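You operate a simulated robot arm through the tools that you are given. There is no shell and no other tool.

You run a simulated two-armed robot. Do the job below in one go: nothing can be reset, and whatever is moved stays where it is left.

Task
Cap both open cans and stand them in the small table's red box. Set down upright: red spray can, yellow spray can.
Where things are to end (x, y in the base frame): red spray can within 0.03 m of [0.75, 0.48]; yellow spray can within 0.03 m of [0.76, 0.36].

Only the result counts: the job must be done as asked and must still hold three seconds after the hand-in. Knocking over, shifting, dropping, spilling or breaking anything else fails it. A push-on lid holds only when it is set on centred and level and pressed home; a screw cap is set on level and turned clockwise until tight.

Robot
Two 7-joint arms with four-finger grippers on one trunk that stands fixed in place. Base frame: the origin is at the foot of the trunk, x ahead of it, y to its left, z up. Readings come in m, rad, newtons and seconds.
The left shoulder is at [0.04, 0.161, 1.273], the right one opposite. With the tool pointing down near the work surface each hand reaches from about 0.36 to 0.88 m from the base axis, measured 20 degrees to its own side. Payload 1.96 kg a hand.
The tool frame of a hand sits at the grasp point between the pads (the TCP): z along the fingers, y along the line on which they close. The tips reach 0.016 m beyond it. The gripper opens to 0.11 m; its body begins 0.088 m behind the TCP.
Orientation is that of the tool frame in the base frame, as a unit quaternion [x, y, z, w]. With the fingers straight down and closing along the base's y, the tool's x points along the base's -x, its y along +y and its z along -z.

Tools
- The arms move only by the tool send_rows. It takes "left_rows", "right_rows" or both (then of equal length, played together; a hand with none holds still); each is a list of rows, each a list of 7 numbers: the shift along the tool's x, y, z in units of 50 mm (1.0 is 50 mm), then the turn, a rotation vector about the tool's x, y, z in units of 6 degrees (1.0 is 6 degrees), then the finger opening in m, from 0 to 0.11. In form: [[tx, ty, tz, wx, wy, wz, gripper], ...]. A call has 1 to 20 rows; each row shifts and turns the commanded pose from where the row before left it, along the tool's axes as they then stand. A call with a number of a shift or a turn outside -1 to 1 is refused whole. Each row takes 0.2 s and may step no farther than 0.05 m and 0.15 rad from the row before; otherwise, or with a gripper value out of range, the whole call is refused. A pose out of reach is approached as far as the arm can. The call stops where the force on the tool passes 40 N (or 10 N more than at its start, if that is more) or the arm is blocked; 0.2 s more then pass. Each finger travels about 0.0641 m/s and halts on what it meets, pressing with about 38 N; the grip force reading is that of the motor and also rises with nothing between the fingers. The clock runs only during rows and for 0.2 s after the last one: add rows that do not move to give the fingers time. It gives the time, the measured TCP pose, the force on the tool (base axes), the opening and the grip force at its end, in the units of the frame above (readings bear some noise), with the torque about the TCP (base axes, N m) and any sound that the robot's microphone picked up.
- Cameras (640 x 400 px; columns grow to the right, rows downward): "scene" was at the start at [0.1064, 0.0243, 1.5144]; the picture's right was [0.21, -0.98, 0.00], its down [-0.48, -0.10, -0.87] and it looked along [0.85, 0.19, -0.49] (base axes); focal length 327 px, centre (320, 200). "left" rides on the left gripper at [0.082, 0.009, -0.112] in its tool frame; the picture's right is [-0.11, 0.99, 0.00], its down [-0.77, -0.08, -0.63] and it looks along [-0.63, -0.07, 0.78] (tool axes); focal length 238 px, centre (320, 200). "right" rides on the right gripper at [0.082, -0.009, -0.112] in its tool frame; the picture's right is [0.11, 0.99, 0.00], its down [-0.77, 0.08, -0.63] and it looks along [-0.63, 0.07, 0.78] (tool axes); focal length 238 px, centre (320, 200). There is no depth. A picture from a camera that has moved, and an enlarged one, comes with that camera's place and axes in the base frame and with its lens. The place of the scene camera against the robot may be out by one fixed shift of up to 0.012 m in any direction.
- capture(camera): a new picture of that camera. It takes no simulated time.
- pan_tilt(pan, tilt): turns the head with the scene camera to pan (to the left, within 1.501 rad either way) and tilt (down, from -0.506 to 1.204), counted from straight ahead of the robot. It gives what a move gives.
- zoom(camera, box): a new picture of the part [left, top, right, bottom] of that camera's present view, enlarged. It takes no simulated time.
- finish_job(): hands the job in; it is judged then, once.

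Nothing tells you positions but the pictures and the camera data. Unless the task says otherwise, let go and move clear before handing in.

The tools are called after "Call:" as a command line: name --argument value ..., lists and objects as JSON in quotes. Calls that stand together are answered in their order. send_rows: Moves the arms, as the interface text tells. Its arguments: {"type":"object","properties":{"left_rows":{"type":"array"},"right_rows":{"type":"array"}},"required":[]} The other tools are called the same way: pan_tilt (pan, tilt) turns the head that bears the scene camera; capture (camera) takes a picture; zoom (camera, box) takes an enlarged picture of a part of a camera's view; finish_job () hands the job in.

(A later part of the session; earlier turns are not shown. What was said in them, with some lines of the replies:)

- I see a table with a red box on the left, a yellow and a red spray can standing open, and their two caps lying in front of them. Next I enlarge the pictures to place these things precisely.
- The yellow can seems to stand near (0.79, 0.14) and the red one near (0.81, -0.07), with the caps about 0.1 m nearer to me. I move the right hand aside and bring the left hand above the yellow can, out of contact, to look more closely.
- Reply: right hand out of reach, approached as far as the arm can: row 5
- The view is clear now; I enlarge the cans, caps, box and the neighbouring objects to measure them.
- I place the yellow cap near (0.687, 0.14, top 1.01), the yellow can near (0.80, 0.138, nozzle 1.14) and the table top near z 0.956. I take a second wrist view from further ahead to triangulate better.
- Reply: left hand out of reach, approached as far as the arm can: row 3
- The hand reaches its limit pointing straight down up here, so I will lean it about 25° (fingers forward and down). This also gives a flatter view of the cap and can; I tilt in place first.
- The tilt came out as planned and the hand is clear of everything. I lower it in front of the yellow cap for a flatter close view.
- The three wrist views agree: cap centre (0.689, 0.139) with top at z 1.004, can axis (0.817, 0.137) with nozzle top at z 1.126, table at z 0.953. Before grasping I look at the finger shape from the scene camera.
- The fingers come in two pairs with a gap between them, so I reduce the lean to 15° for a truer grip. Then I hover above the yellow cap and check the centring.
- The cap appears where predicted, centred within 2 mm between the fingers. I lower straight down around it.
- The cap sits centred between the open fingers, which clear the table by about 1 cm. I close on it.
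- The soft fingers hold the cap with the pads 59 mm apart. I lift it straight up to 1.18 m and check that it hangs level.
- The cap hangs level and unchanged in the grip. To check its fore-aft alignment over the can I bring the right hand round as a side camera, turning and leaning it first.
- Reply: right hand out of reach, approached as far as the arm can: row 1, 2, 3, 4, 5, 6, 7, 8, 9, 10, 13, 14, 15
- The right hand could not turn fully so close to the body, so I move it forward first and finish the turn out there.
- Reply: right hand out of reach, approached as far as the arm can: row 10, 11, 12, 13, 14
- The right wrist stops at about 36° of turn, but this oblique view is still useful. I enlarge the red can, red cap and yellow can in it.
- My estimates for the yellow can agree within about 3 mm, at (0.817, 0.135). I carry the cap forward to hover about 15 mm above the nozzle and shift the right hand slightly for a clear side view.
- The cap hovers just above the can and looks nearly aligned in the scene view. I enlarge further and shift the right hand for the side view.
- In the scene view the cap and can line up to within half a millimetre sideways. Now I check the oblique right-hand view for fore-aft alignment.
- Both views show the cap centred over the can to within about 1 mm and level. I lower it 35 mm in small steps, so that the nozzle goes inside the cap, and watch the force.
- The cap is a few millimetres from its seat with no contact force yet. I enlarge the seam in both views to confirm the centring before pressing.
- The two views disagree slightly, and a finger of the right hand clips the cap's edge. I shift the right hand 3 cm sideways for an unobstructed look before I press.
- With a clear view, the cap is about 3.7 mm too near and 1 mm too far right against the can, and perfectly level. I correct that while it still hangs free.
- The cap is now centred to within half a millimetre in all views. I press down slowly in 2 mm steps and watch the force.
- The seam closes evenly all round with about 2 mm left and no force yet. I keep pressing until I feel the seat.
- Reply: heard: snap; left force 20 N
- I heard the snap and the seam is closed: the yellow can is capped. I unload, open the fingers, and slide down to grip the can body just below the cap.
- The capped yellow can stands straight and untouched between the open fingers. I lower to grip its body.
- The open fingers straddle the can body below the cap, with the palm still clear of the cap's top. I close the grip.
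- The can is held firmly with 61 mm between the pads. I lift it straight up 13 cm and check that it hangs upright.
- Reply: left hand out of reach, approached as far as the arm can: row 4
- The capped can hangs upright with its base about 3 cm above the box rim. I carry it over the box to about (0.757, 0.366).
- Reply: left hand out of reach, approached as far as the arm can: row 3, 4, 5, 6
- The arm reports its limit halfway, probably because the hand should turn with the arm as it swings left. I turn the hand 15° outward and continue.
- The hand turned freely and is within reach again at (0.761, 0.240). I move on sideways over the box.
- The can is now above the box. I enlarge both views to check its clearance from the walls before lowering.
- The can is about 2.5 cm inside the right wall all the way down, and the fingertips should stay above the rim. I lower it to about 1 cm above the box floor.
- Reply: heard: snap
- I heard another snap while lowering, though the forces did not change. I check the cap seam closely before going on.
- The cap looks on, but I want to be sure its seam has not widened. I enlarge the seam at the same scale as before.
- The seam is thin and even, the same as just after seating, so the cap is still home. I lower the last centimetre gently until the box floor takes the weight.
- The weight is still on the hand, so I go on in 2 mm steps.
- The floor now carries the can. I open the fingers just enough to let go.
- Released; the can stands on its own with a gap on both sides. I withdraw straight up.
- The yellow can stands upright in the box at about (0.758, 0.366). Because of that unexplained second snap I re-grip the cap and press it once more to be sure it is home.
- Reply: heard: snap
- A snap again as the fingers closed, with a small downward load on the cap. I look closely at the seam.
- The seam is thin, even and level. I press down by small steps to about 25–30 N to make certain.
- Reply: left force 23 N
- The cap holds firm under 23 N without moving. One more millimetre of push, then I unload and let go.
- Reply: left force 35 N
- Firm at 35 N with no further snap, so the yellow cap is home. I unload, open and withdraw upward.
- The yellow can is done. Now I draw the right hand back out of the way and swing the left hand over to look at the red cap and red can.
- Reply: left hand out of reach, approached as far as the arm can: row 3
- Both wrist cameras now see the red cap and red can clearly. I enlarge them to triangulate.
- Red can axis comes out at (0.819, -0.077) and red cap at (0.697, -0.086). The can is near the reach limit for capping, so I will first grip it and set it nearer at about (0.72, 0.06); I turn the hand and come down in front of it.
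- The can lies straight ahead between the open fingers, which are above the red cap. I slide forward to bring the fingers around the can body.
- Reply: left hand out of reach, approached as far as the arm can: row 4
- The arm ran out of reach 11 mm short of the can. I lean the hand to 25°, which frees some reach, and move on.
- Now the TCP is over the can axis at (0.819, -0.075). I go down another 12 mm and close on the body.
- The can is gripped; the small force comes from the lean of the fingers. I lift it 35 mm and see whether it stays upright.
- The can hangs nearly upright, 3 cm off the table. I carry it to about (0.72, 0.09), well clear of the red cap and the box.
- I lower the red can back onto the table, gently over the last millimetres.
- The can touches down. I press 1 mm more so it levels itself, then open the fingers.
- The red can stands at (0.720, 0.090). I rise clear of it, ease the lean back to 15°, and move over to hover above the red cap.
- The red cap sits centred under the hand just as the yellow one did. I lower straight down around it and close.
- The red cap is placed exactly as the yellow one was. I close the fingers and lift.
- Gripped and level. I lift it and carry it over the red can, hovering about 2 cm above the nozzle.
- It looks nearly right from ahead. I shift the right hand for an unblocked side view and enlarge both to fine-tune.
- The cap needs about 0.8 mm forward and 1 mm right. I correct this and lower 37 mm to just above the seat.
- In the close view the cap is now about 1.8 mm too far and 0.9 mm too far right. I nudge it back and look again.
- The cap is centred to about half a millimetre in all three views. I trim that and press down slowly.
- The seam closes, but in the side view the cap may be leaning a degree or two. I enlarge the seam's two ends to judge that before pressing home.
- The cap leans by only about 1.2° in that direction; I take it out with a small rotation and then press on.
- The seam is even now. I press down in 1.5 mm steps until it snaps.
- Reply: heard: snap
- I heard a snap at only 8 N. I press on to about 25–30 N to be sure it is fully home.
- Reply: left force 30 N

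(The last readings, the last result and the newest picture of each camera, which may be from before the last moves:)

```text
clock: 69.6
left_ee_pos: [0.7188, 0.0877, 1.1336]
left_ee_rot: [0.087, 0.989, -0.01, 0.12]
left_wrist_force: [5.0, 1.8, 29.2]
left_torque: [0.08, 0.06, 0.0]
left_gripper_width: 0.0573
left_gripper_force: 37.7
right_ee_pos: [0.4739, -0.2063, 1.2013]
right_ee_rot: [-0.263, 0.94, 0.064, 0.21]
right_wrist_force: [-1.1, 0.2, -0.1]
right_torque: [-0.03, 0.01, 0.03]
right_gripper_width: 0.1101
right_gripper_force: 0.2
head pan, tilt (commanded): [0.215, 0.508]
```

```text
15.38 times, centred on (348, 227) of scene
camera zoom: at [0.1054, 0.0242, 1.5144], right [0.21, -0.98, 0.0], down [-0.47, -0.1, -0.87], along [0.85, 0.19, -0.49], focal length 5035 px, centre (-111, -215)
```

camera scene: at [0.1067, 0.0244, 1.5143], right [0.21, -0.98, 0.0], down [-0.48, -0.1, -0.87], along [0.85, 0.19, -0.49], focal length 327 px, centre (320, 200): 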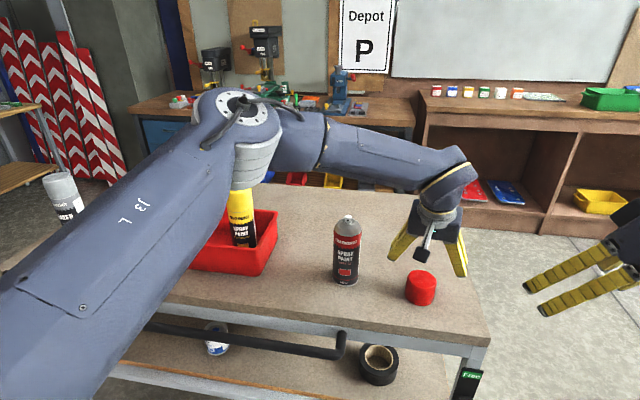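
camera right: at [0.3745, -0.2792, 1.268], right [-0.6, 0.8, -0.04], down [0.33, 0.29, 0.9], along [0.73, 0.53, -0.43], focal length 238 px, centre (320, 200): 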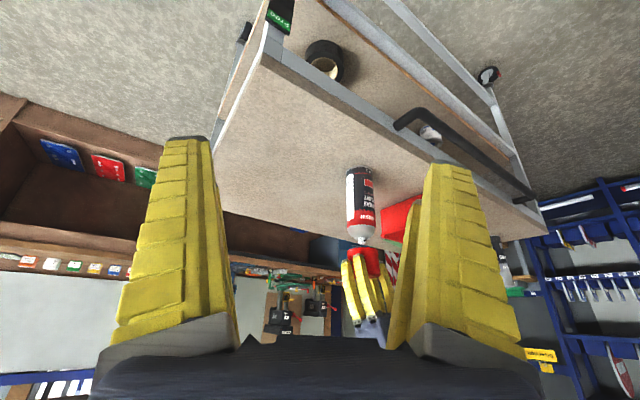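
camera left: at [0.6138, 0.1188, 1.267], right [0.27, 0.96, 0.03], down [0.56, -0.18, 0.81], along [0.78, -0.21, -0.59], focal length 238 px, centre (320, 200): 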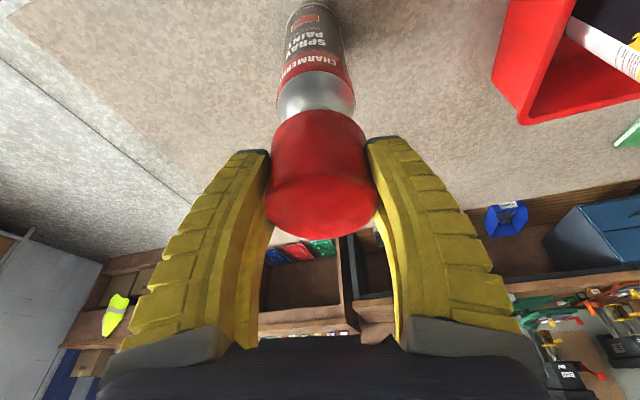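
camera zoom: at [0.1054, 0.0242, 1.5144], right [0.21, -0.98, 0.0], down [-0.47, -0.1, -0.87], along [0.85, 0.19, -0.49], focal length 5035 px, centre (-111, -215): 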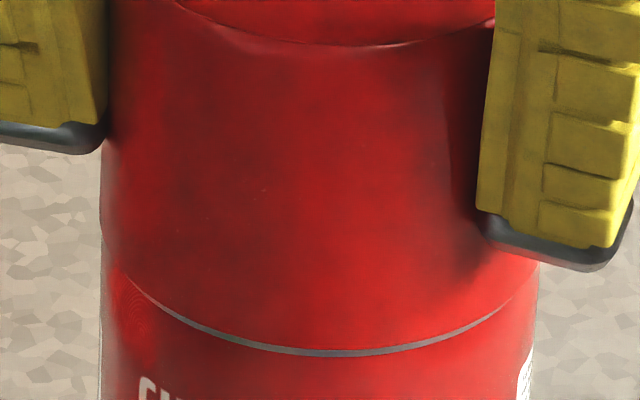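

Firm at 29 N with no further travel: the red cap is home and its seam matches the yellow one. I unload, open, lean the hand to 20° for the farther reach, and slide down to grip the body below the cap.

Call:
send_rows --left_rows '[[-0.0138, 0, -0.0584, 0, 0, 0, 0.05], [0, 0, 0, 0, 0, 0, 0.07], [0, 0, 0, 0, 0, 0, 0.09], [0, 0, 0, 0, 0, 0, 0.11], [0, 0, 0, 0, 0, 0, 0.11], [0, 0, 0, 0, -0.55, 0, 0.11], [0, 0, 0, 0, -0.55, 0, 0.11], [0, 0, 0, 0, 0, 0, 0.11]]'

Call:
capture --camera "left"

Call:
zoom --camera "scene" --box '[300, 160, 400, 290]'

Call:
zoom --camera "right" --box '[320, 150, 420, 300]'

```text
clock: 71.4
left_ee_pos: [0.718, 0.0889, 1.1331]
left_ee_rot: [0.086, 0.981, -0.016, 0.175]
left_wrist_force: [-0.5, 0.0, -0.9]
left_torque: [-0.01, 0.01, 0.0]
left_gripper_width: 0.1103
left_gripper_force: 0.0
right_ee_pos: [0.4748, -0.207, 1.2006]
right_ee_rot: [-0.263, 0.939, 0.064, 0.211]
right_wrist_force: [-0.3, 0.3, -0.4]
right_torque: [0.01, -0.01, -0.01]
right_gripper_width: 0.1102
right_gripper_force: 0.1
head pan, tilt (commanded): [0.215, 0.508]
```

```text
taken
camera left: at [0.6061, 0.1184, 1.2097], right [0.27, 0.96, 0.04], down [0.49, -0.17, 0.86], along [0.83, -0.21, -0.51], focal length 238 px, centre (320, 200)
```

left: 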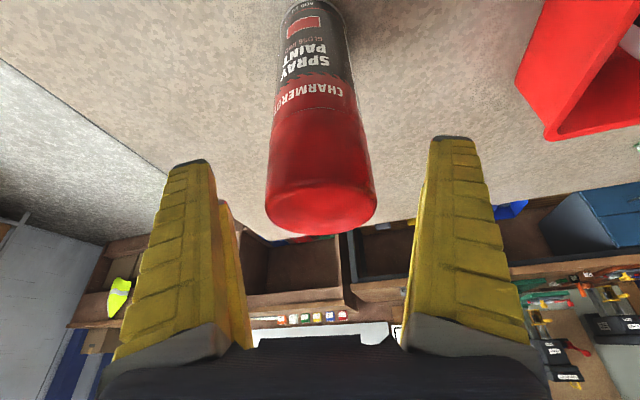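

```text
3.08 times, centred on (350, 225) of scene
camera zoom: at [0.1063, 0.0243, 1.5144], right [0.21, -0.98, 0.0], down [-0.48, -0.1, -0.87], along [0.85, 0.19, -0.49], focal length 1007 px, centre (228, 123)
```

zoom: 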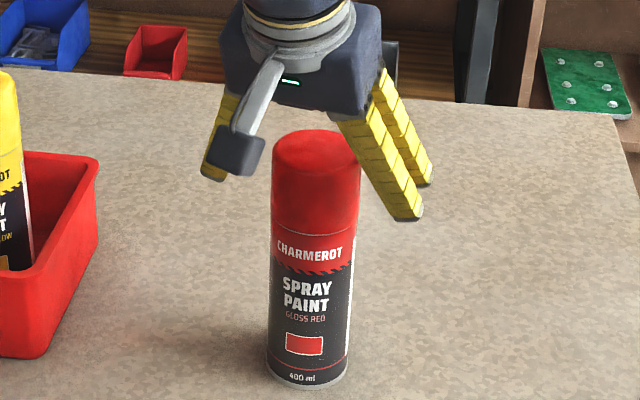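

```text
2.67 times, centred on (370, 225) of right
camera zoom: at [0.3746, -0.2795, 1.268], right [-0.6, 0.8, -0.04], down [0.33, 0.29, 0.9], along [0.73, 0.53, -0.43], focal length 636 px, centre (187, 133)
```

zoom: 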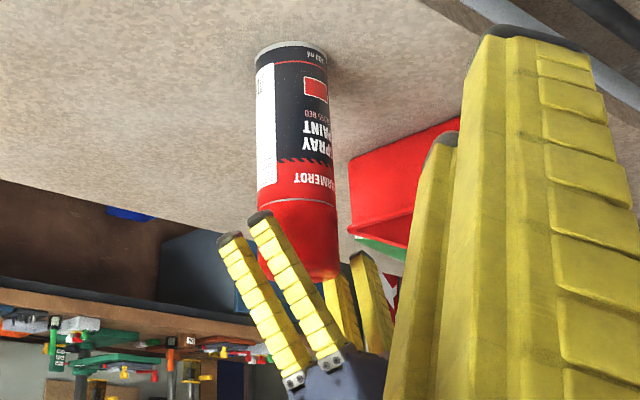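

The capped red can stands straight. I lower around the body and close.

Call:
send_rows --left_rows '[[0.127, 0, 0.345, 0, 0, 0, 0.11], [0.127, 0, 0.345, 0, 0, 0, 0.11], [0.126, 0, 0.345, 0, 0, 0, 0.11], [0, 0, 0, 0, 0, 0, 0.11], [0, 0, 0, 0, 0, 0, 0.085], [0, 0, 0, 0, 0, 0, 0.065], [0, 0, 0, 0, 0, 0, 0.05], [0, 0, 0, 0, 0, 0, 0.05], [0, 0, 0, 0, 0, 0, 0.05]]'

Call:
capture --camera "left"

Call:
zoom --camera "scene" --box '[300, 160, 400, 290]'

Call:
zoom --camera "right" --box '[320, 150, 420, 300]'

```text
clock: 73.4
left_ee_pos: [0.7178, 0.0895, 1.0776]
left_ee_rot: [0.086, 0.981, -0.016, 0.174]
left_wrist_force: [-0.3, -0.1, 0.4]
left_torque: [0.0, 0.18, 0.03]
left_gripper_width: 0.0613
left_gripper_force: 38.3
right_ee_pos: [0.4738, -0.2074, 1.2008]
right_ee_rot: [-0.264, 0.939, 0.064, 0.21]
right_wrist_force: [-0.9, 0.1, -0.6]
right_torque: [0.03, -0.03, 0.0]
right_gripper_width: 0.1103
right_gripper_force: 0.0
head pan, tilt (commanded): [0.215, 0.508]
```

```text
taken
camera left: at [0.6056, 0.1184, 1.155], right [0.27, 0.96, 0.04], down [0.49, -0.17, 0.86], along [0.83, -0.21, -0.51], focal length 238 px, centre (320, 200)
```

left: 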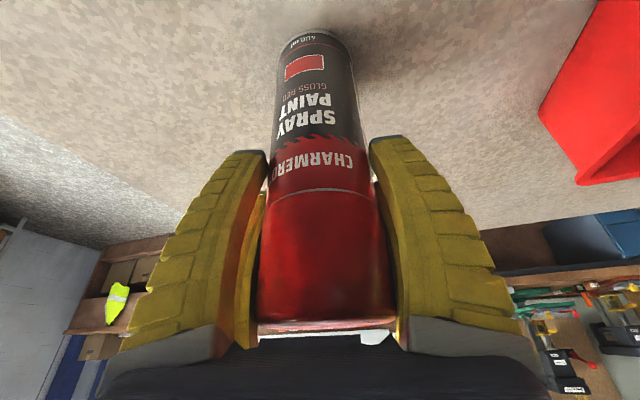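

```text
3.08 times, centred on (350, 225) of scene
camera zoom: at [0.1065, 0.0244, 1.5144], right [0.21, -0.98, 0.0], down [-0.48, -0.1, -0.87], along [0.85, 0.19, -0.49], focal length 1007 px, centre (228, 123)
```

zoom: 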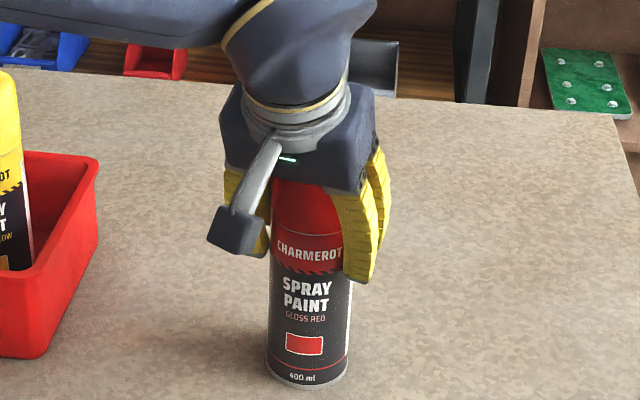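

```text
2.67 times, centred on (370, 225) of right
camera zoom: at [0.3747, -0.2795, 1.268], right [-0.6, 0.8, -0.04], down [0.33, 0.29, 0.9], along [0.73, 0.53, -0.43], focal length 636 px, centre (187, 133)
```

zoom: 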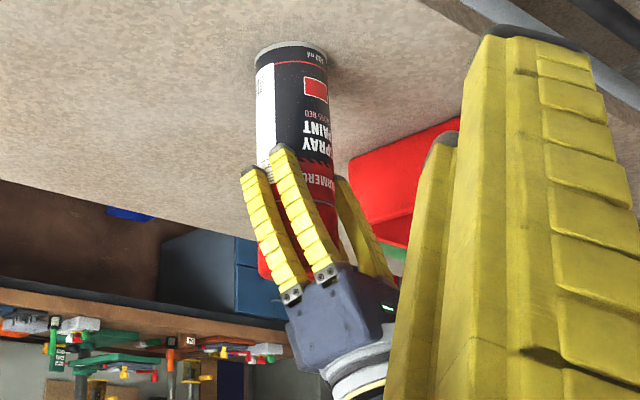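

The red can is gripped. I lift it 13 cm and turn the hand outward by 30° in place, ready to carry it in front of the yellow can to the box.

Call:
send_rows --left_rows '[[-0.068, 0, -0.187, 0, 0, 0, 0.05], [-0.291, 0, -0.795, 0, 0, 0, 0.05], [-0.291, 0, -0.795, 0, 0, 0, 0.05], [-0.291, 0, -0.795, 0, 0, 0, 0.05], [0, 0, 0, -0.286, 0, -0.7825, 0.05], [0, 0, 0, -0.286, 0, -0.7825, 0.05], [0, 0, 0, -0.286, 0, -0.7825, 0.05], [0, 0, 0, -0.286, 0, -0.7825, 0.05], [0, 0, 0, -0.286, 0, -0.7825, 0.05], [0, 0, 0, -0.286, 0, -0.7825, 0.05], [0, 0, 0, 0, 0, 0, 0.05]]'

Call:
capture --camera "left"

Call:
capture --camera "scene"

```text
clock: 75.8
left_ee_pos: [0.7179, 0.0883, 1.2153]
left_ee_rot: [-0.172, 0.97, 0.03, 0.172]
left_wrist_force: [-0.5, -0.6, -4.3]
left_torque: [-0.01, 0.01, 0.03]
left_gripper_width: 0.0616
left_gripper_force: 38.3
right_ee_pos: [0.4753, -0.2063, 1.2008]
right_ee_rot: [-0.263, 0.939, 0.064, 0.211]
right_wrist_force: [-0.1, 0.1, -1.4]
right_torque: [-0.02, -0.03, 0.01]
right_gripper_width: 0.1102
right_gripper_force: 0.1
head pan, tilt (commanded): [0.215, 0.508]
```

```text
taken
camera left: at [0.6072, 0.0576, 1.2916], right [-0.25, 0.97, 0.04], down [0.51, 0.1, 0.86], along [0.83, 0.23, -0.51], focal length 238 px, centre (320, 200)
```

left: 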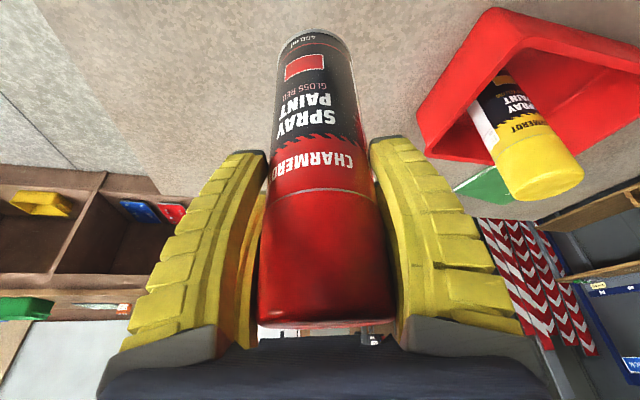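

```text
taken
camera scene: at [0.1066, 0.0242, 1.5143], right [0.21, -0.98, 0.0], down [-0.48, -0.1, -0.87], along [0.85, 0.19, -0.49], focal length 327 px, centre (320, 200)
```

scene: 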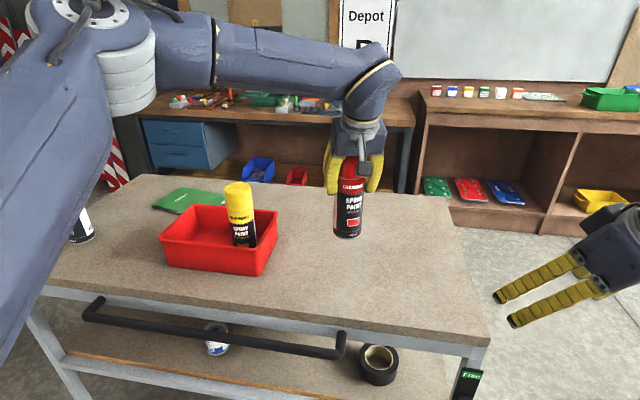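

The can hangs upright at z 1.09 (base). I carry it round in front of the yellow can to a point before the left half of the box.

Call:
send_rows --left_rows '[[0.073, 0.93, -0.027, 0, 0, 0, 0.05], [0.073, 0.93, -0.027, 0, 0, 0, 0.05], [0.073, 0.93, -0.027, 0, 0, 0, 0.05], [0.073, 0.93, -0.027, 0, 0, 0, 0.05], [0.073, 0.93, -0.027, 0, 0, 0, 0.05], [-0.376, 0.801, 0.137, 0, 0, 0, 0.05], [-0.376, 0.801, 0.137, 0, 0, 0, 0.05], [-0.376, 0.801, 0.137, 0, 0, 0, 0.05], [-0.376, 0.801, 0.137, 0, 0, 0, 0.05], [0, 0, 0, 0, 0, 0, 0.05]]'

Call:
capture --camera "left"

Call:
capture --camera "scene"

```text
clock: 78.0
left_ee_pos: [0.6412, 0.4809, 1.215]
left_ee_rot: [-0.171, 0.97, 0.03, 0.172]
left_wrist_force: [0.7, -0.3, -4.0]
left_torque: [-0.05, 0.01, -0.01]
left_gripper_width: 0.0619
left_gripper_force: 37.9
right_ee_pos: [0.4754, -0.2074, 1.2018]
right_ee_rot: [-0.264, 0.939, 0.064, 0.21]
right_wrist_force: [0.2, 0.6, 0.4]
right_torque: [-0.04, -0.06, -0.01]
right_gripper_width: 0.1099
right_gripper_force: 0.1
head pan, tilt (commanded): [0.215, 0.508]
```

```text
taken
camera left: at [0.5298, 0.4489, 1.291], right [-0.25, 0.97, 0.04], down [0.51, 0.1, 0.86], along [0.83, 0.23, -0.51], focal length 238 px, centre (320, 200)
```

left: 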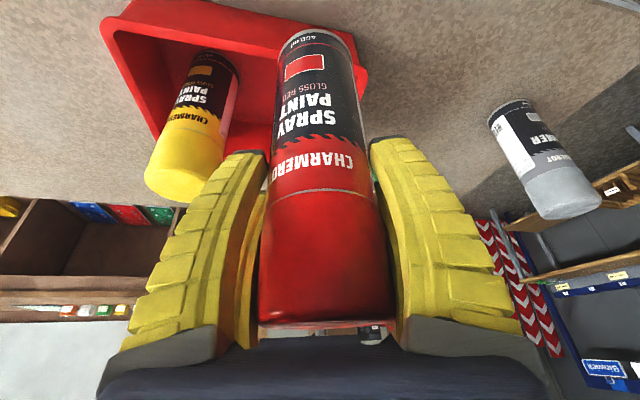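

```text
taken
camera scene: at [0.1065, 0.0248, 1.5143], right [0.21, -0.98, 0.0], down [-0.48, -0.1, -0.87], along [0.85, 0.19, -0.49], focal length 327 px, centre (320, 200)
```

scene: 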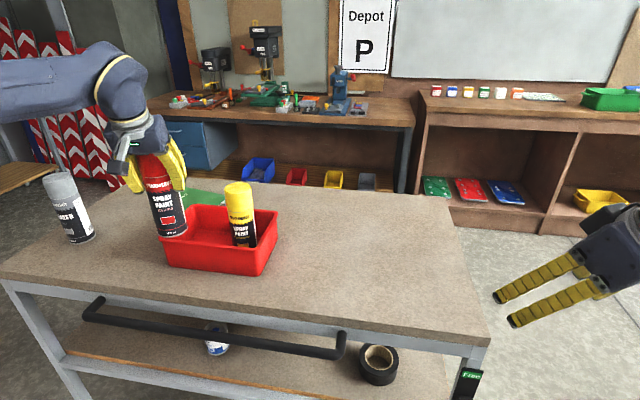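

The red can is in front of the box's left half, clear of everything. I move it forward over its target.

Call:
send_rows --left_rows '[[-0.57, -0.25, 0.265, 0, 0, 0, 0.05], [-0.57, -0.25, 0.265, 0, 0, 0, 0.05], [-0.57, -0.25, 0.265, 0, 0, 0, 0.05], [0, 0, 0, 0, 0, 0, 0.05]]'

Call:
capture --camera "left"

Call:
zoom --camera "scene" --box '[130, 130, 290, 280]'

Call:
zoom --camera "left" --box '[100, 0, 460, 200]'

```text
clock: 79.0
left_ee_pos: [0.7439, 0.4763, 1.2078]
left_ee_rot: [-0.172, 0.969, 0.03, 0.173]
left_wrist_force: [0.0, -0.6, -4.3]
left_torque: [0.01, 0.01, 0.0]
left_gripper_width: 0.0618
left_gripper_force: 37.8
right_ee_pos: [0.4741, -0.208, 1.2019]
right_ee_rot: [-0.264, 0.939, 0.065, 0.21]
right_wrist_force: [0.1, 0.5, -0.1]
right_torque: [0.04, -0.01, -0.03]
right_gripper_width: 0.1102
right_gripper_force: 0.1
head pan, tilt (commanded): [0.215, 0.508]
```

```text
taken
camera left: at [0.6317, 0.4456, 1.2847], right [-0.25, 0.97, 0.04], down [0.51, 0.1, 0.86], along [0.83, 0.23, -0.51], focal length 238 px, centre (320, 200)
```

left: 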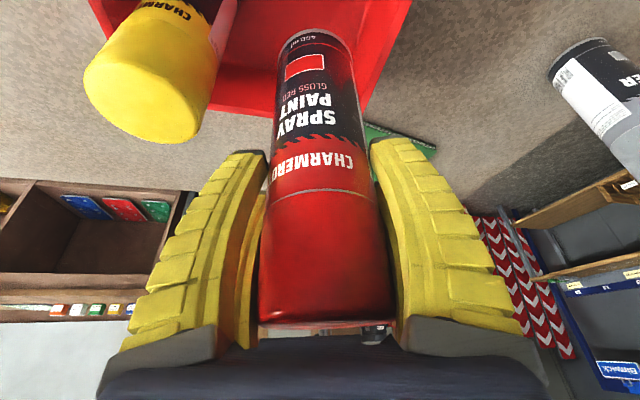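

```text
2.67 times, centred on (210, 205) of scene
camera zoom: at [0.1071, 0.0243, 1.5143], right [0.21, -0.98, 0.0], down [-0.48, -0.1, -0.87], along [0.85, 0.19, -0.49], focal length 873 px, centre (613, 187)
```

zoom: 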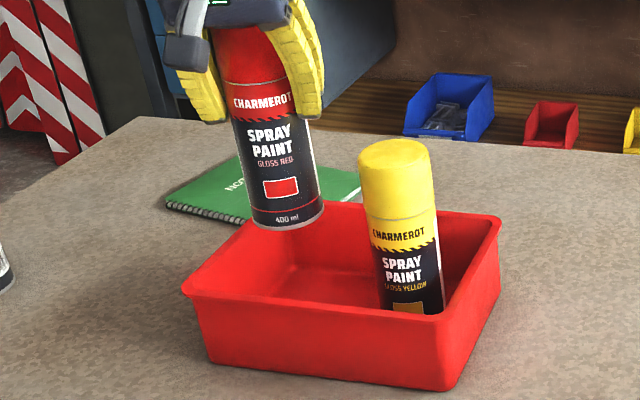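

```text
1.78 times, centred on (280, 100) of left
camera zoom: at [0.6317, 0.4456, 1.2847], right [-0.25, 0.97, 0.04], down [0.51, 0.1, 0.86], along [0.83, 0.23, -0.51], focal length 424 px, centre (391, 378)
```

zoom: 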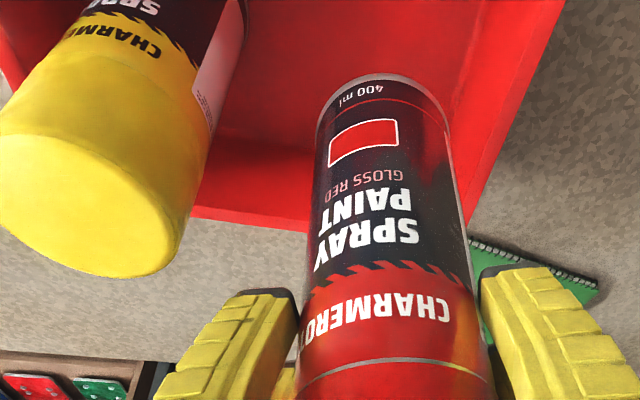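

The left wall's inner face lies at y ≈ 0.537 and the yellow can's edge at y ≈ 0.40, so there is room on both sides. I shift 7 mm further left and lower to about 1.5 cm above the floor.

Call:
send_rows --left_rows '[[-0.098, 0.111, 0.036, 0, 0, 0, 0.05], [0.193, 0, 0.526, 0, 0, 0, 0.05], [0.193, 0, 0.526, 0, 0, 0, 0.05], [0.193, 0, 0.526, 0, 0, 0, 0.05], [0.193, 0, 0.526, 0, 0, 0, 0.05], [0, 0, 0, 0, 0, 0, 0.05]]'

Call:
capture --camera "left"

Call:
zoom --camera "scene" --box '[130, 130, 290, 280]'

```text
clock: 80.4
left_ee_pos: [0.7447, 0.4827, 1.0952]
left_ee_rot: [-0.171, 0.97, 0.03, 0.172]
left_wrist_force: [0.5, 1.0, -4.3]
left_torque: [-0.03, 0.06, 0.01]
left_gripper_width: 0.0618
left_gripper_force: 37.7
right_ee_pos: [0.4741, -0.2063, 1.2004]
right_ee_rot: [-0.264, 0.939, 0.064, 0.211]
right_wrist_force: [0.2, 0.7, -0.5]
right_torque: [0.01, 0.02, -0.01]
right_gripper_width: 0.1101
right_gripper_force: 0.0
head pan, tilt (commanded): [0.215, 0.508]
```

```text
taken
camera left: at [0.6337, 0.4518, 1.1718], right [-0.25, 0.97, 0.04], down [0.51, 0.1, 0.86], along [0.83, 0.23, -0.51], focal length 238 px, centre (320, 200)
```

left: 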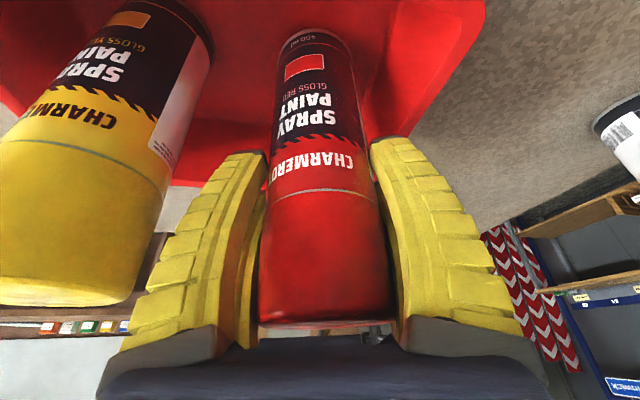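

```text
2.67 times, centred on (210, 205) of scene
camera zoom: at [0.1067, 0.0246, 1.5143], right [0.21, -0.98, 0.0], down [-0.48, -0.1, -0.87], along [0.85, 0.19, -0.49], focal length 873 px, centre (613, 187)
```

zoom: 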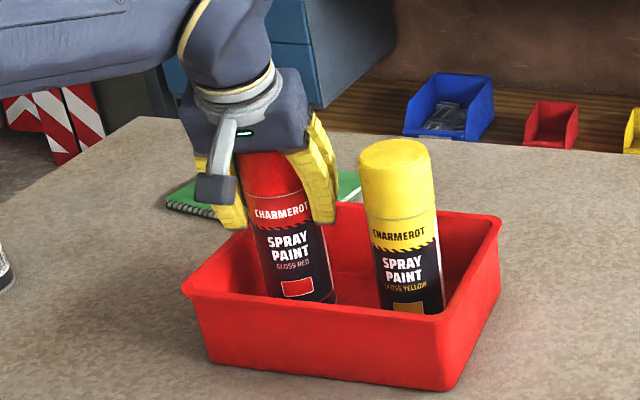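

Both cans sit inside the box with clear space between. I lower the last centimetre and a half slowly.

Call:
send_rows --left_rows '[[0.0345, 0, 0.094, 0, 0, 0, 0.05], [0.0345, 0, 0.094, 0, 0, 0, 0.05], [0.0138, 0, 0.0376, 0, 0, 0, 0.05], [0, 0, 0, 0, 0, 0, 0.05]]'

```text
clock: 81.4
left_ee_pos: [0.7462, 0.4819, 1.0826]
left_ee_rot: [-0.172, 0.97, 0.031, 0.171]
left_wrist_force: [0.8, -0.1, -3.1]
left_torque: [0.04, -0.02, 0.02]
left_gripper_width: 0.0616
left_gripper_force: 38.0
right_ee_pos: [0.474, -0.2075, 1.2011]
right_ee_rot: [-0.264, 0.939, 0.064, 0.21]
right_wrist_force: [-0.9, -0.2, 0.5]
right_torque: [0.01, 0.02, -0.02]
right_gripper_width: 0.11
right_gripper_force: 0.0
head pan, tilt (commanded): [0.215, 0.508]
```

Call:
send_rows --left_rows '[[0.0103, 0, 0.0282, 0, 0, 0, 0.05], [0.0069, 0, 0.0188, 0, 0, 0, 0.05], [0, 0, 0, 0, 0, 0, 0.05]]'

```text
clock: 82.2
left_ee_pos: [0.745, 0.4818, 1.0825]
left_ee_rot: [-0.172, 0.969, 0.031, 0.173]
left_wrist_force: [-0.7, 0.1, 2.6]
left_torque: [0.06, 0.0, 0.03]
left_gripper_width: 0.0613
left_gripper_force: 37.9
right_ee_pos: [0.4746, -0.2068, 1.2022]
right_ee_rot: [-0.264, 0.939, 0.065, 0.21]
right_wrist_force: [0.7, -0.1, -0.3]
right_torque: [0.03, 0.02, 0.02]
right_gripper_width: 0.1101
right_gripper_force: 0.0
head pan, tilt (commanded): [0.215, 0.508]
```

The floor has taken the can's weight. I press a touch more to level it and open the fingers just enough to free it.

Call:
send_rows --left_rows '[[0.0035, 0, 0.0094, 0, 0, 0, 0.05], [0, 0, 0, 0, 0, 0, 0.065], [0, 0, 0, 0, 0, 0, 0.075], [0, 0, 0, 0, 0, 0, 0.083], [0, 0, 0, 0, 0, 0, 0.083]]'

Call:
capture --camera "left"

Call:
zoom --camera "scene" --box '[130, 130, 290, 280]'

```text
clock: 83.4
left_ee_pos: [0.7456, 0.4829, 1.0802]
left_ee_rot: [-0.172, 0.969, 0.03, 0.172]
left_wrist_force: [-0.7, 0.1, -0.6]
left_torque: [0.0, 0.02, 0.01]
left_gripper_width: 0.0852
left_gripper_force: 1.9
right_ee_pos: [0.4743, -0.2078, 1.1999]
right_ee_rot: [-0.264, 0.939, 0.065, 0.21]
right_wrist_force: [0.3, -0.1, -0.7]
right_torque: [-0.01, -0.01, 0.0]
right_gripper_width: 0.11
right_gripper_force: 0.2
head pan, tilt (commanded): [0.215, 0.508]
```

```text
taken
camera left: at [0.633, 0.4516, 1.1576], right [-0.25, 0.97, 0.04], down [0.51, 0.1, 0.86], along [0.83, 0.23, -0.51], focal length 238 px, centre (320, 200)
```

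left: 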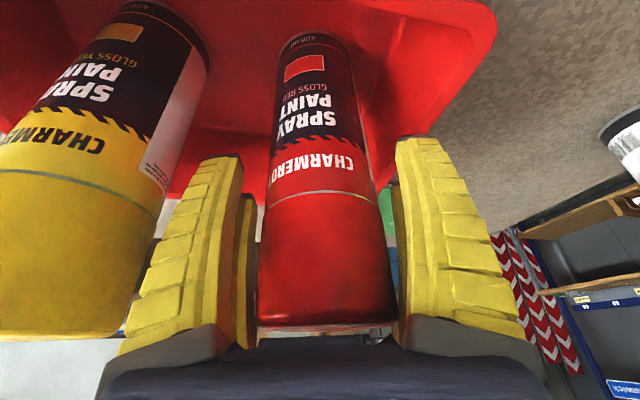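

```text
2.67 times, centred on (210, 205) of scene
camera zoom: at [0.1064, 0.0243, 1.5144], right [0.21, -0.98, 0.0], down [-0.48, -0.1, -0.87], along [0.85, 0.19, -0.49], focal length 873 px, centre (613, 187)
```

zoom: 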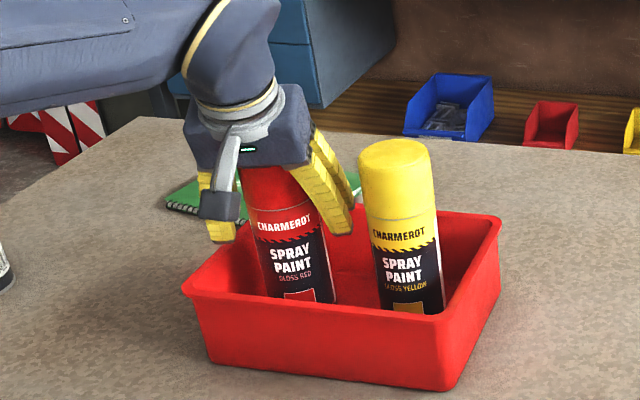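

Free on both sides. I withdraw straight up.

Call:
send_rows --left_rows '[[-0.09, 0, -0.24, 0, 0, 0, 0.083], [-0.2575, 0, -0.7025, 0, 0, 0, 0.083], [-0.2575, 0, -0.7025, 0, 0, 0, 0.083], [-0.2575, 0, -0.7025, 0, 0, 0, 0.083], [0, 0, 0, 0, 0, 0, 0.083]]'

Call:
capture --camera "left"

Call:
zoom --camera "scene" --box '[130, 130, 290, 280]'

```text
clock: 84.6
left_ee_pos: [0.7464, 0.4825, 1.2056]
left_ee_rot: [-0.171, 0.97, 0.029, 0.172]
left_wrist_force: [0.3, 0.2, -0.4]
left_torque: [0.01, 0.0, 0.05]
left_gripper_width: 0.0855
left_gripper_force: 1.8
right_ee_pos: [0.4746, -0.2079, 1.2015]
right_ee_rot: [-0.263, 0.94, 0.063, 0.211]
right_wrist_force: [0.7, 0.6, 0.1]
right_torque: [-0.01, -0.03, 0.0]
right_gripper_width: 0.1102
right_gripper_force: 0.0
head pan, tilt (commanded): [0.215, 0.508]
```

```text
taken
camera left: at [0.6339, 0.4514, 1.2825], right [-0.25, 0.97, 0.04], down [0.51, 0.1, 0.86], along [0.83, 0.23, -0.51], focal length 238 px, centre (320, 200)
```

left: 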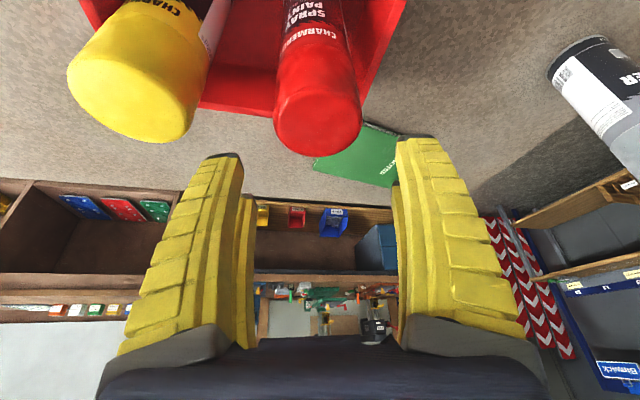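

```text
2.67 times, centred on (210, 205) of scene
camera zoom: at [0.1062, 0.0242, 1.5144], right [0.21, -0.98, 0.0], down [-0.48, -0.1, -0.87], along [0.85, 0.19, -0.49], focal length 873 px, centre (613, 187)
```

zoom: 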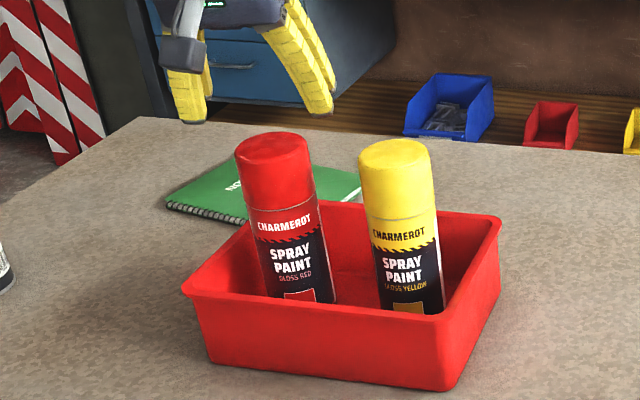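

Both capped cans stand in the box, the red one at about (0.746, 0.482) and the yellow one at about (0.757, 0.366). I check both seams and then draw the hand back clear.

Call:
zoom --camera "scene" --box '[185, 175, 245, 230]'

Call:
send_rows --left_rows '[[0.9, 0, -0.3, 0, 0, 0, 0.083], [0.9, 0, -0.3, 0, 0, 0, 0.083], [0.9, 0, -0.3, 0, 0, 0, 0.083], [0.9, 0, -0.3, 0, 0, 0, 0.083], [0, 0, 0, 0, 0, 0, 0.083]]'

Call:
capture --camera "scene"

Call:
capture --camera "left"

```text
7.27 times, centred on (215, 202) of scene
camera zoom: at [0.1062, 0.0242, 1.5144], right [0.21, -0.98, 0.0], down [-0.48, -0.1, -0.87], along [0.85, 0.19, -0.49], focal length 2380 px, centre (1084, 182)
```

zoom: 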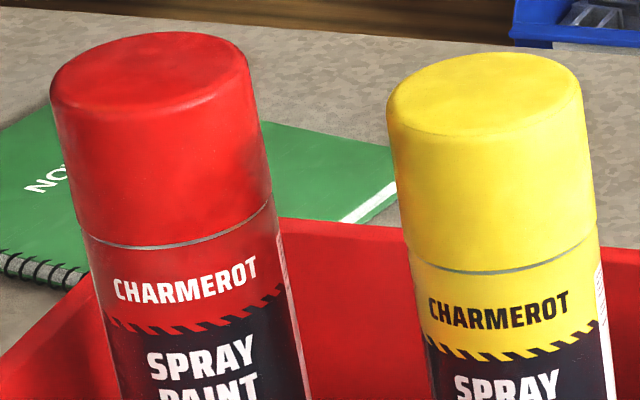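

```text
clock: 85.8
left_ee_pos: [0.5663, 0.4186, 1.2017]
left_ee_rot: [-0.171, 0.97, 0.031, 0.173]
left_wrist_force: [-0.8, 0.0, -0.2]
left_torque: [0.01, -0.05, 0.02]
left_gripper_width: 0.0855
left_gripper_force: 1.6
right_ee_pos: [0.474, -0.2074, 1.2012]
right_ee_rot: [-0.264, 0.939, 0.064, 0.211]
right_wrist_force: [0.2, -0.2, 0.8]
right_torque: [-0.01, 0.01, -0.01]
right_gripper_width: 0.1101
right_gripper_force: 0.0
head pan, tilt (commanded): [0.215, 0.508]
```

```text
taken
camera scene: at [0.1059, 0.0243, 1.5144], right [0.21, -0.98, 0.0], down [-0.47, -0.1, -0.87], along [0.85, 0.19, -0.49], focal length 327 px, centre (320, 200)
```

scene: 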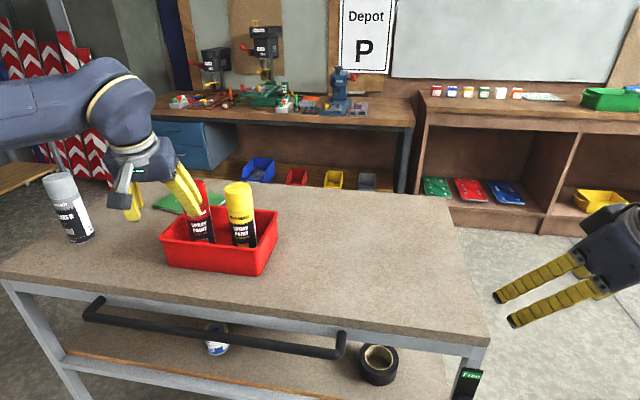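

```text
taken
camera left: at [0.4545, 0.3865, 1.2777], right [-0.25, 0.97, 0.04], down [0.51, 0.1, 0.86], along [0.83, 0.23, -0.51], focal length 238 px, centre (320, 200)
```

left: 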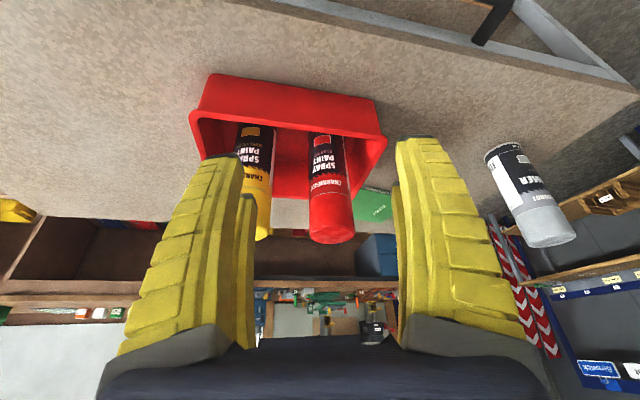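

The seams match and both are level. I back the hand off further and compare the box and its surroundings with the first picture.

Call:
send_rows --left_rows '[[0.9, 0, -0.35, 0, 0, 0, 0.083], [0.9, 0, -0.35, 0, 0, 0, 0.083], [0.5, 0, -0.5, 0, 0, 0, 0.083], [0, 0, 0, 0, 0, 0, 0.083]]'

Call:
zoom --camera "scene" --box '[130, 170, 310, 290]'

Call:
capture --camera "scene"

Call:
capture --camera "left"

```text
clock: 86.8
left_ee_pos: [0.4453, 0.3735, 1.2173]
left_ee_rot: [-0.172, 0.97, 0.03, 0.172]
left_wrist_force: [-0.3, 0.1, -0.3]
left_torque: [0.03, 0.0, -0.01]
left_gripper_width: 0.0855
left_gripper_force: 1.6
right_ee_pos: [0.4737, -0.2063, 1.2011]
right_ee_rot: [-0.264, 0.939, 0.064, 0.211]
right_wrist_force: [0.1, -0.1, -0.8]
right_torque: [0.0, 0.0, -0.03]
right_gripper_width: 0.1101
right_gripper_force: 0.2
head pan, tilt (commanded): [0.215, 0.508]
```

```text
3.33 times, centred on (220, 230) of scene
camera zoom: at [0.1062, 0.0242, 1.5144], right [0.21, -0.98, 0.0], down [-0.48, -0.1, -0.87], along [0.85, 0.19, -0.49], focal length 1091 px, centre (653, 100)
```

zoom: 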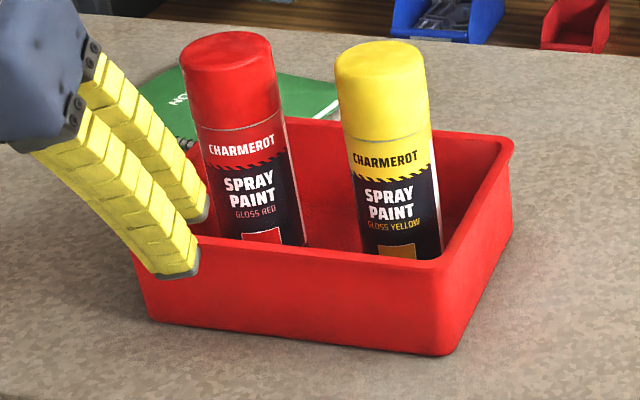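

```text
taken
camera scene: at [0.1062, 0.0242, 1.5144], right [0.21, -0.98, 0.0], down [-0.48, -0.1, -0.87], along [0.85, 0.19, -0.49], focal length 327 px, centre (320, 200)
```

scene: 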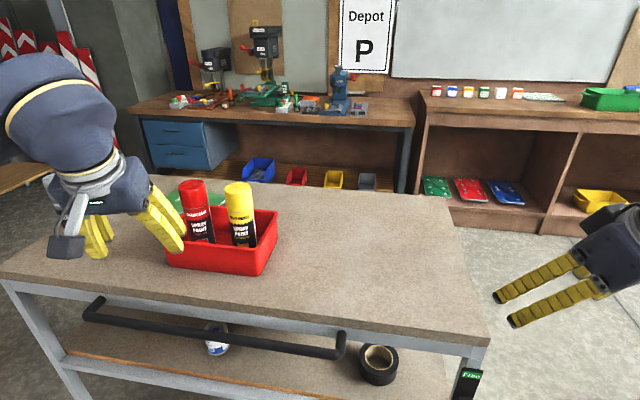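

```text
taken
camera left: at [0.3334, 0.3422, 1.2943], right [-0.25, 0.97, 0.04], down [0.51, 0.1, 0.86], along [0.83, 0.23, -0.51], focal length 238 px, centre (320, 200)
```

left: 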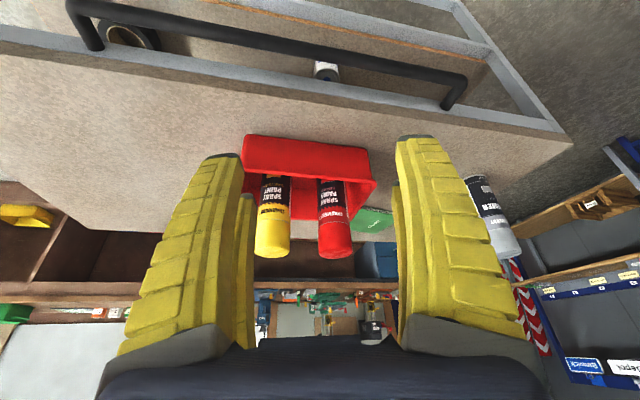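

The box, notebook and primer can are where they were. As a last check I enlarge both seams more strongly from the scene and left cameras.

Call:
zoom --camera "scene" --box '[184, 195, 216, 222]'

Call:
zoom --camera "scene" --box '[222, 198, 254, 225]'

Call:
zoom --camera "left" --box '[245, 170, 365, 265]'

```text
14.81 times, centred on (200, 208) of scene
camera zoom: at [0.1062, 0.0242, 1.5144], right [0.21, -0.98, 0.0], down [-0.48, -0.1, -0.87], along [0.85, 0.19, -0.49], focal length 4848 px, centre (2098, 74)
```

zoom: 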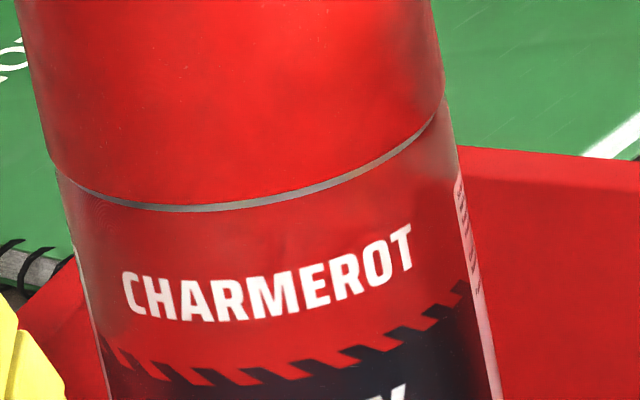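

```text
14.81 times, centred on (238, 212) of scene
camera zoom: at [0.1062, 0.0242, 1.5144], right [0.21, -0.98, 0.0], down [-0.48, -0.1, -0.87], along [0.85, 0.19, -0.49], focal length 4848 px, centre (1535, 30)
```

zoom: 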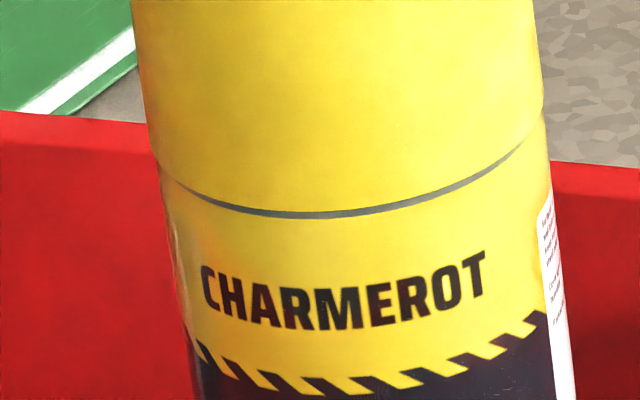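

```text
4.21 times, centred on (305, 218) of left
camera zoom: at [0.3334, 0.3422, 1.2943], right [-0.25, 0.97, 0.04], down [0.51, 0.1, 0.86], along [0.83, 0.23, -0.51], focal length 1004 px, centre (383, 126)
```

zoom: 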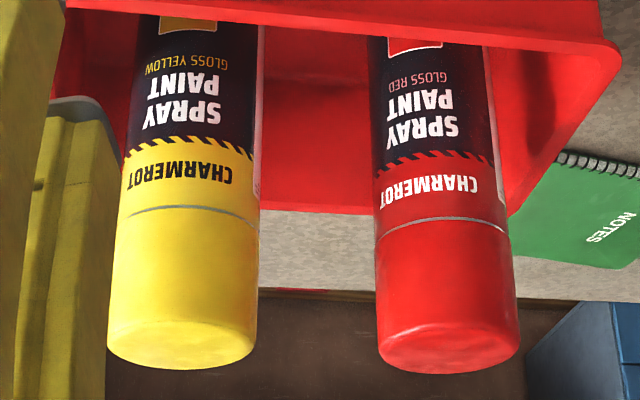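

Both caps sit level with the same thin seam. Both cans stand upright in the red box near their targets, nothing else has moved, and both hands are clear, so I hand in.

Call:
finish_job

```text
The job is handed in.
```

Both cans are capped and standing upright in the red box, and the job is handed in; I got no verdict back.

| Can | Placed at (x, y) | Target | Off by |
|---|---|---|---|
| Red | about (0.746, 0.482) | (0.75, 0.48) | about 5 mm |
| Yellow | about (0.757, 0.366) | (0.76, 0.36) | about 7 mm |

These positions come from the hand's pose when it let go of each can, not from a separate measurement afterwards.

- **Caps:** I heard both caps snap on. I then pressed the red to about 29 N and the yellow to about 35 N, and neither gave any further snap. The seams look thin, level and alike on the two cans.
- **Extra snaps on the yellow can:** I heard one while lowering it into the box and another when I re-gripped its cap. I don't know what caused the first, so I pressed that cap again in the box.
- **Red can moved first:** it stood near the limit of the left arm's reach, so I set it closer on the table before capping it.
- **Surroundings:** the box is where it was in the first picture. I saw no change to the notebook or the primer can, and both hands are clear.
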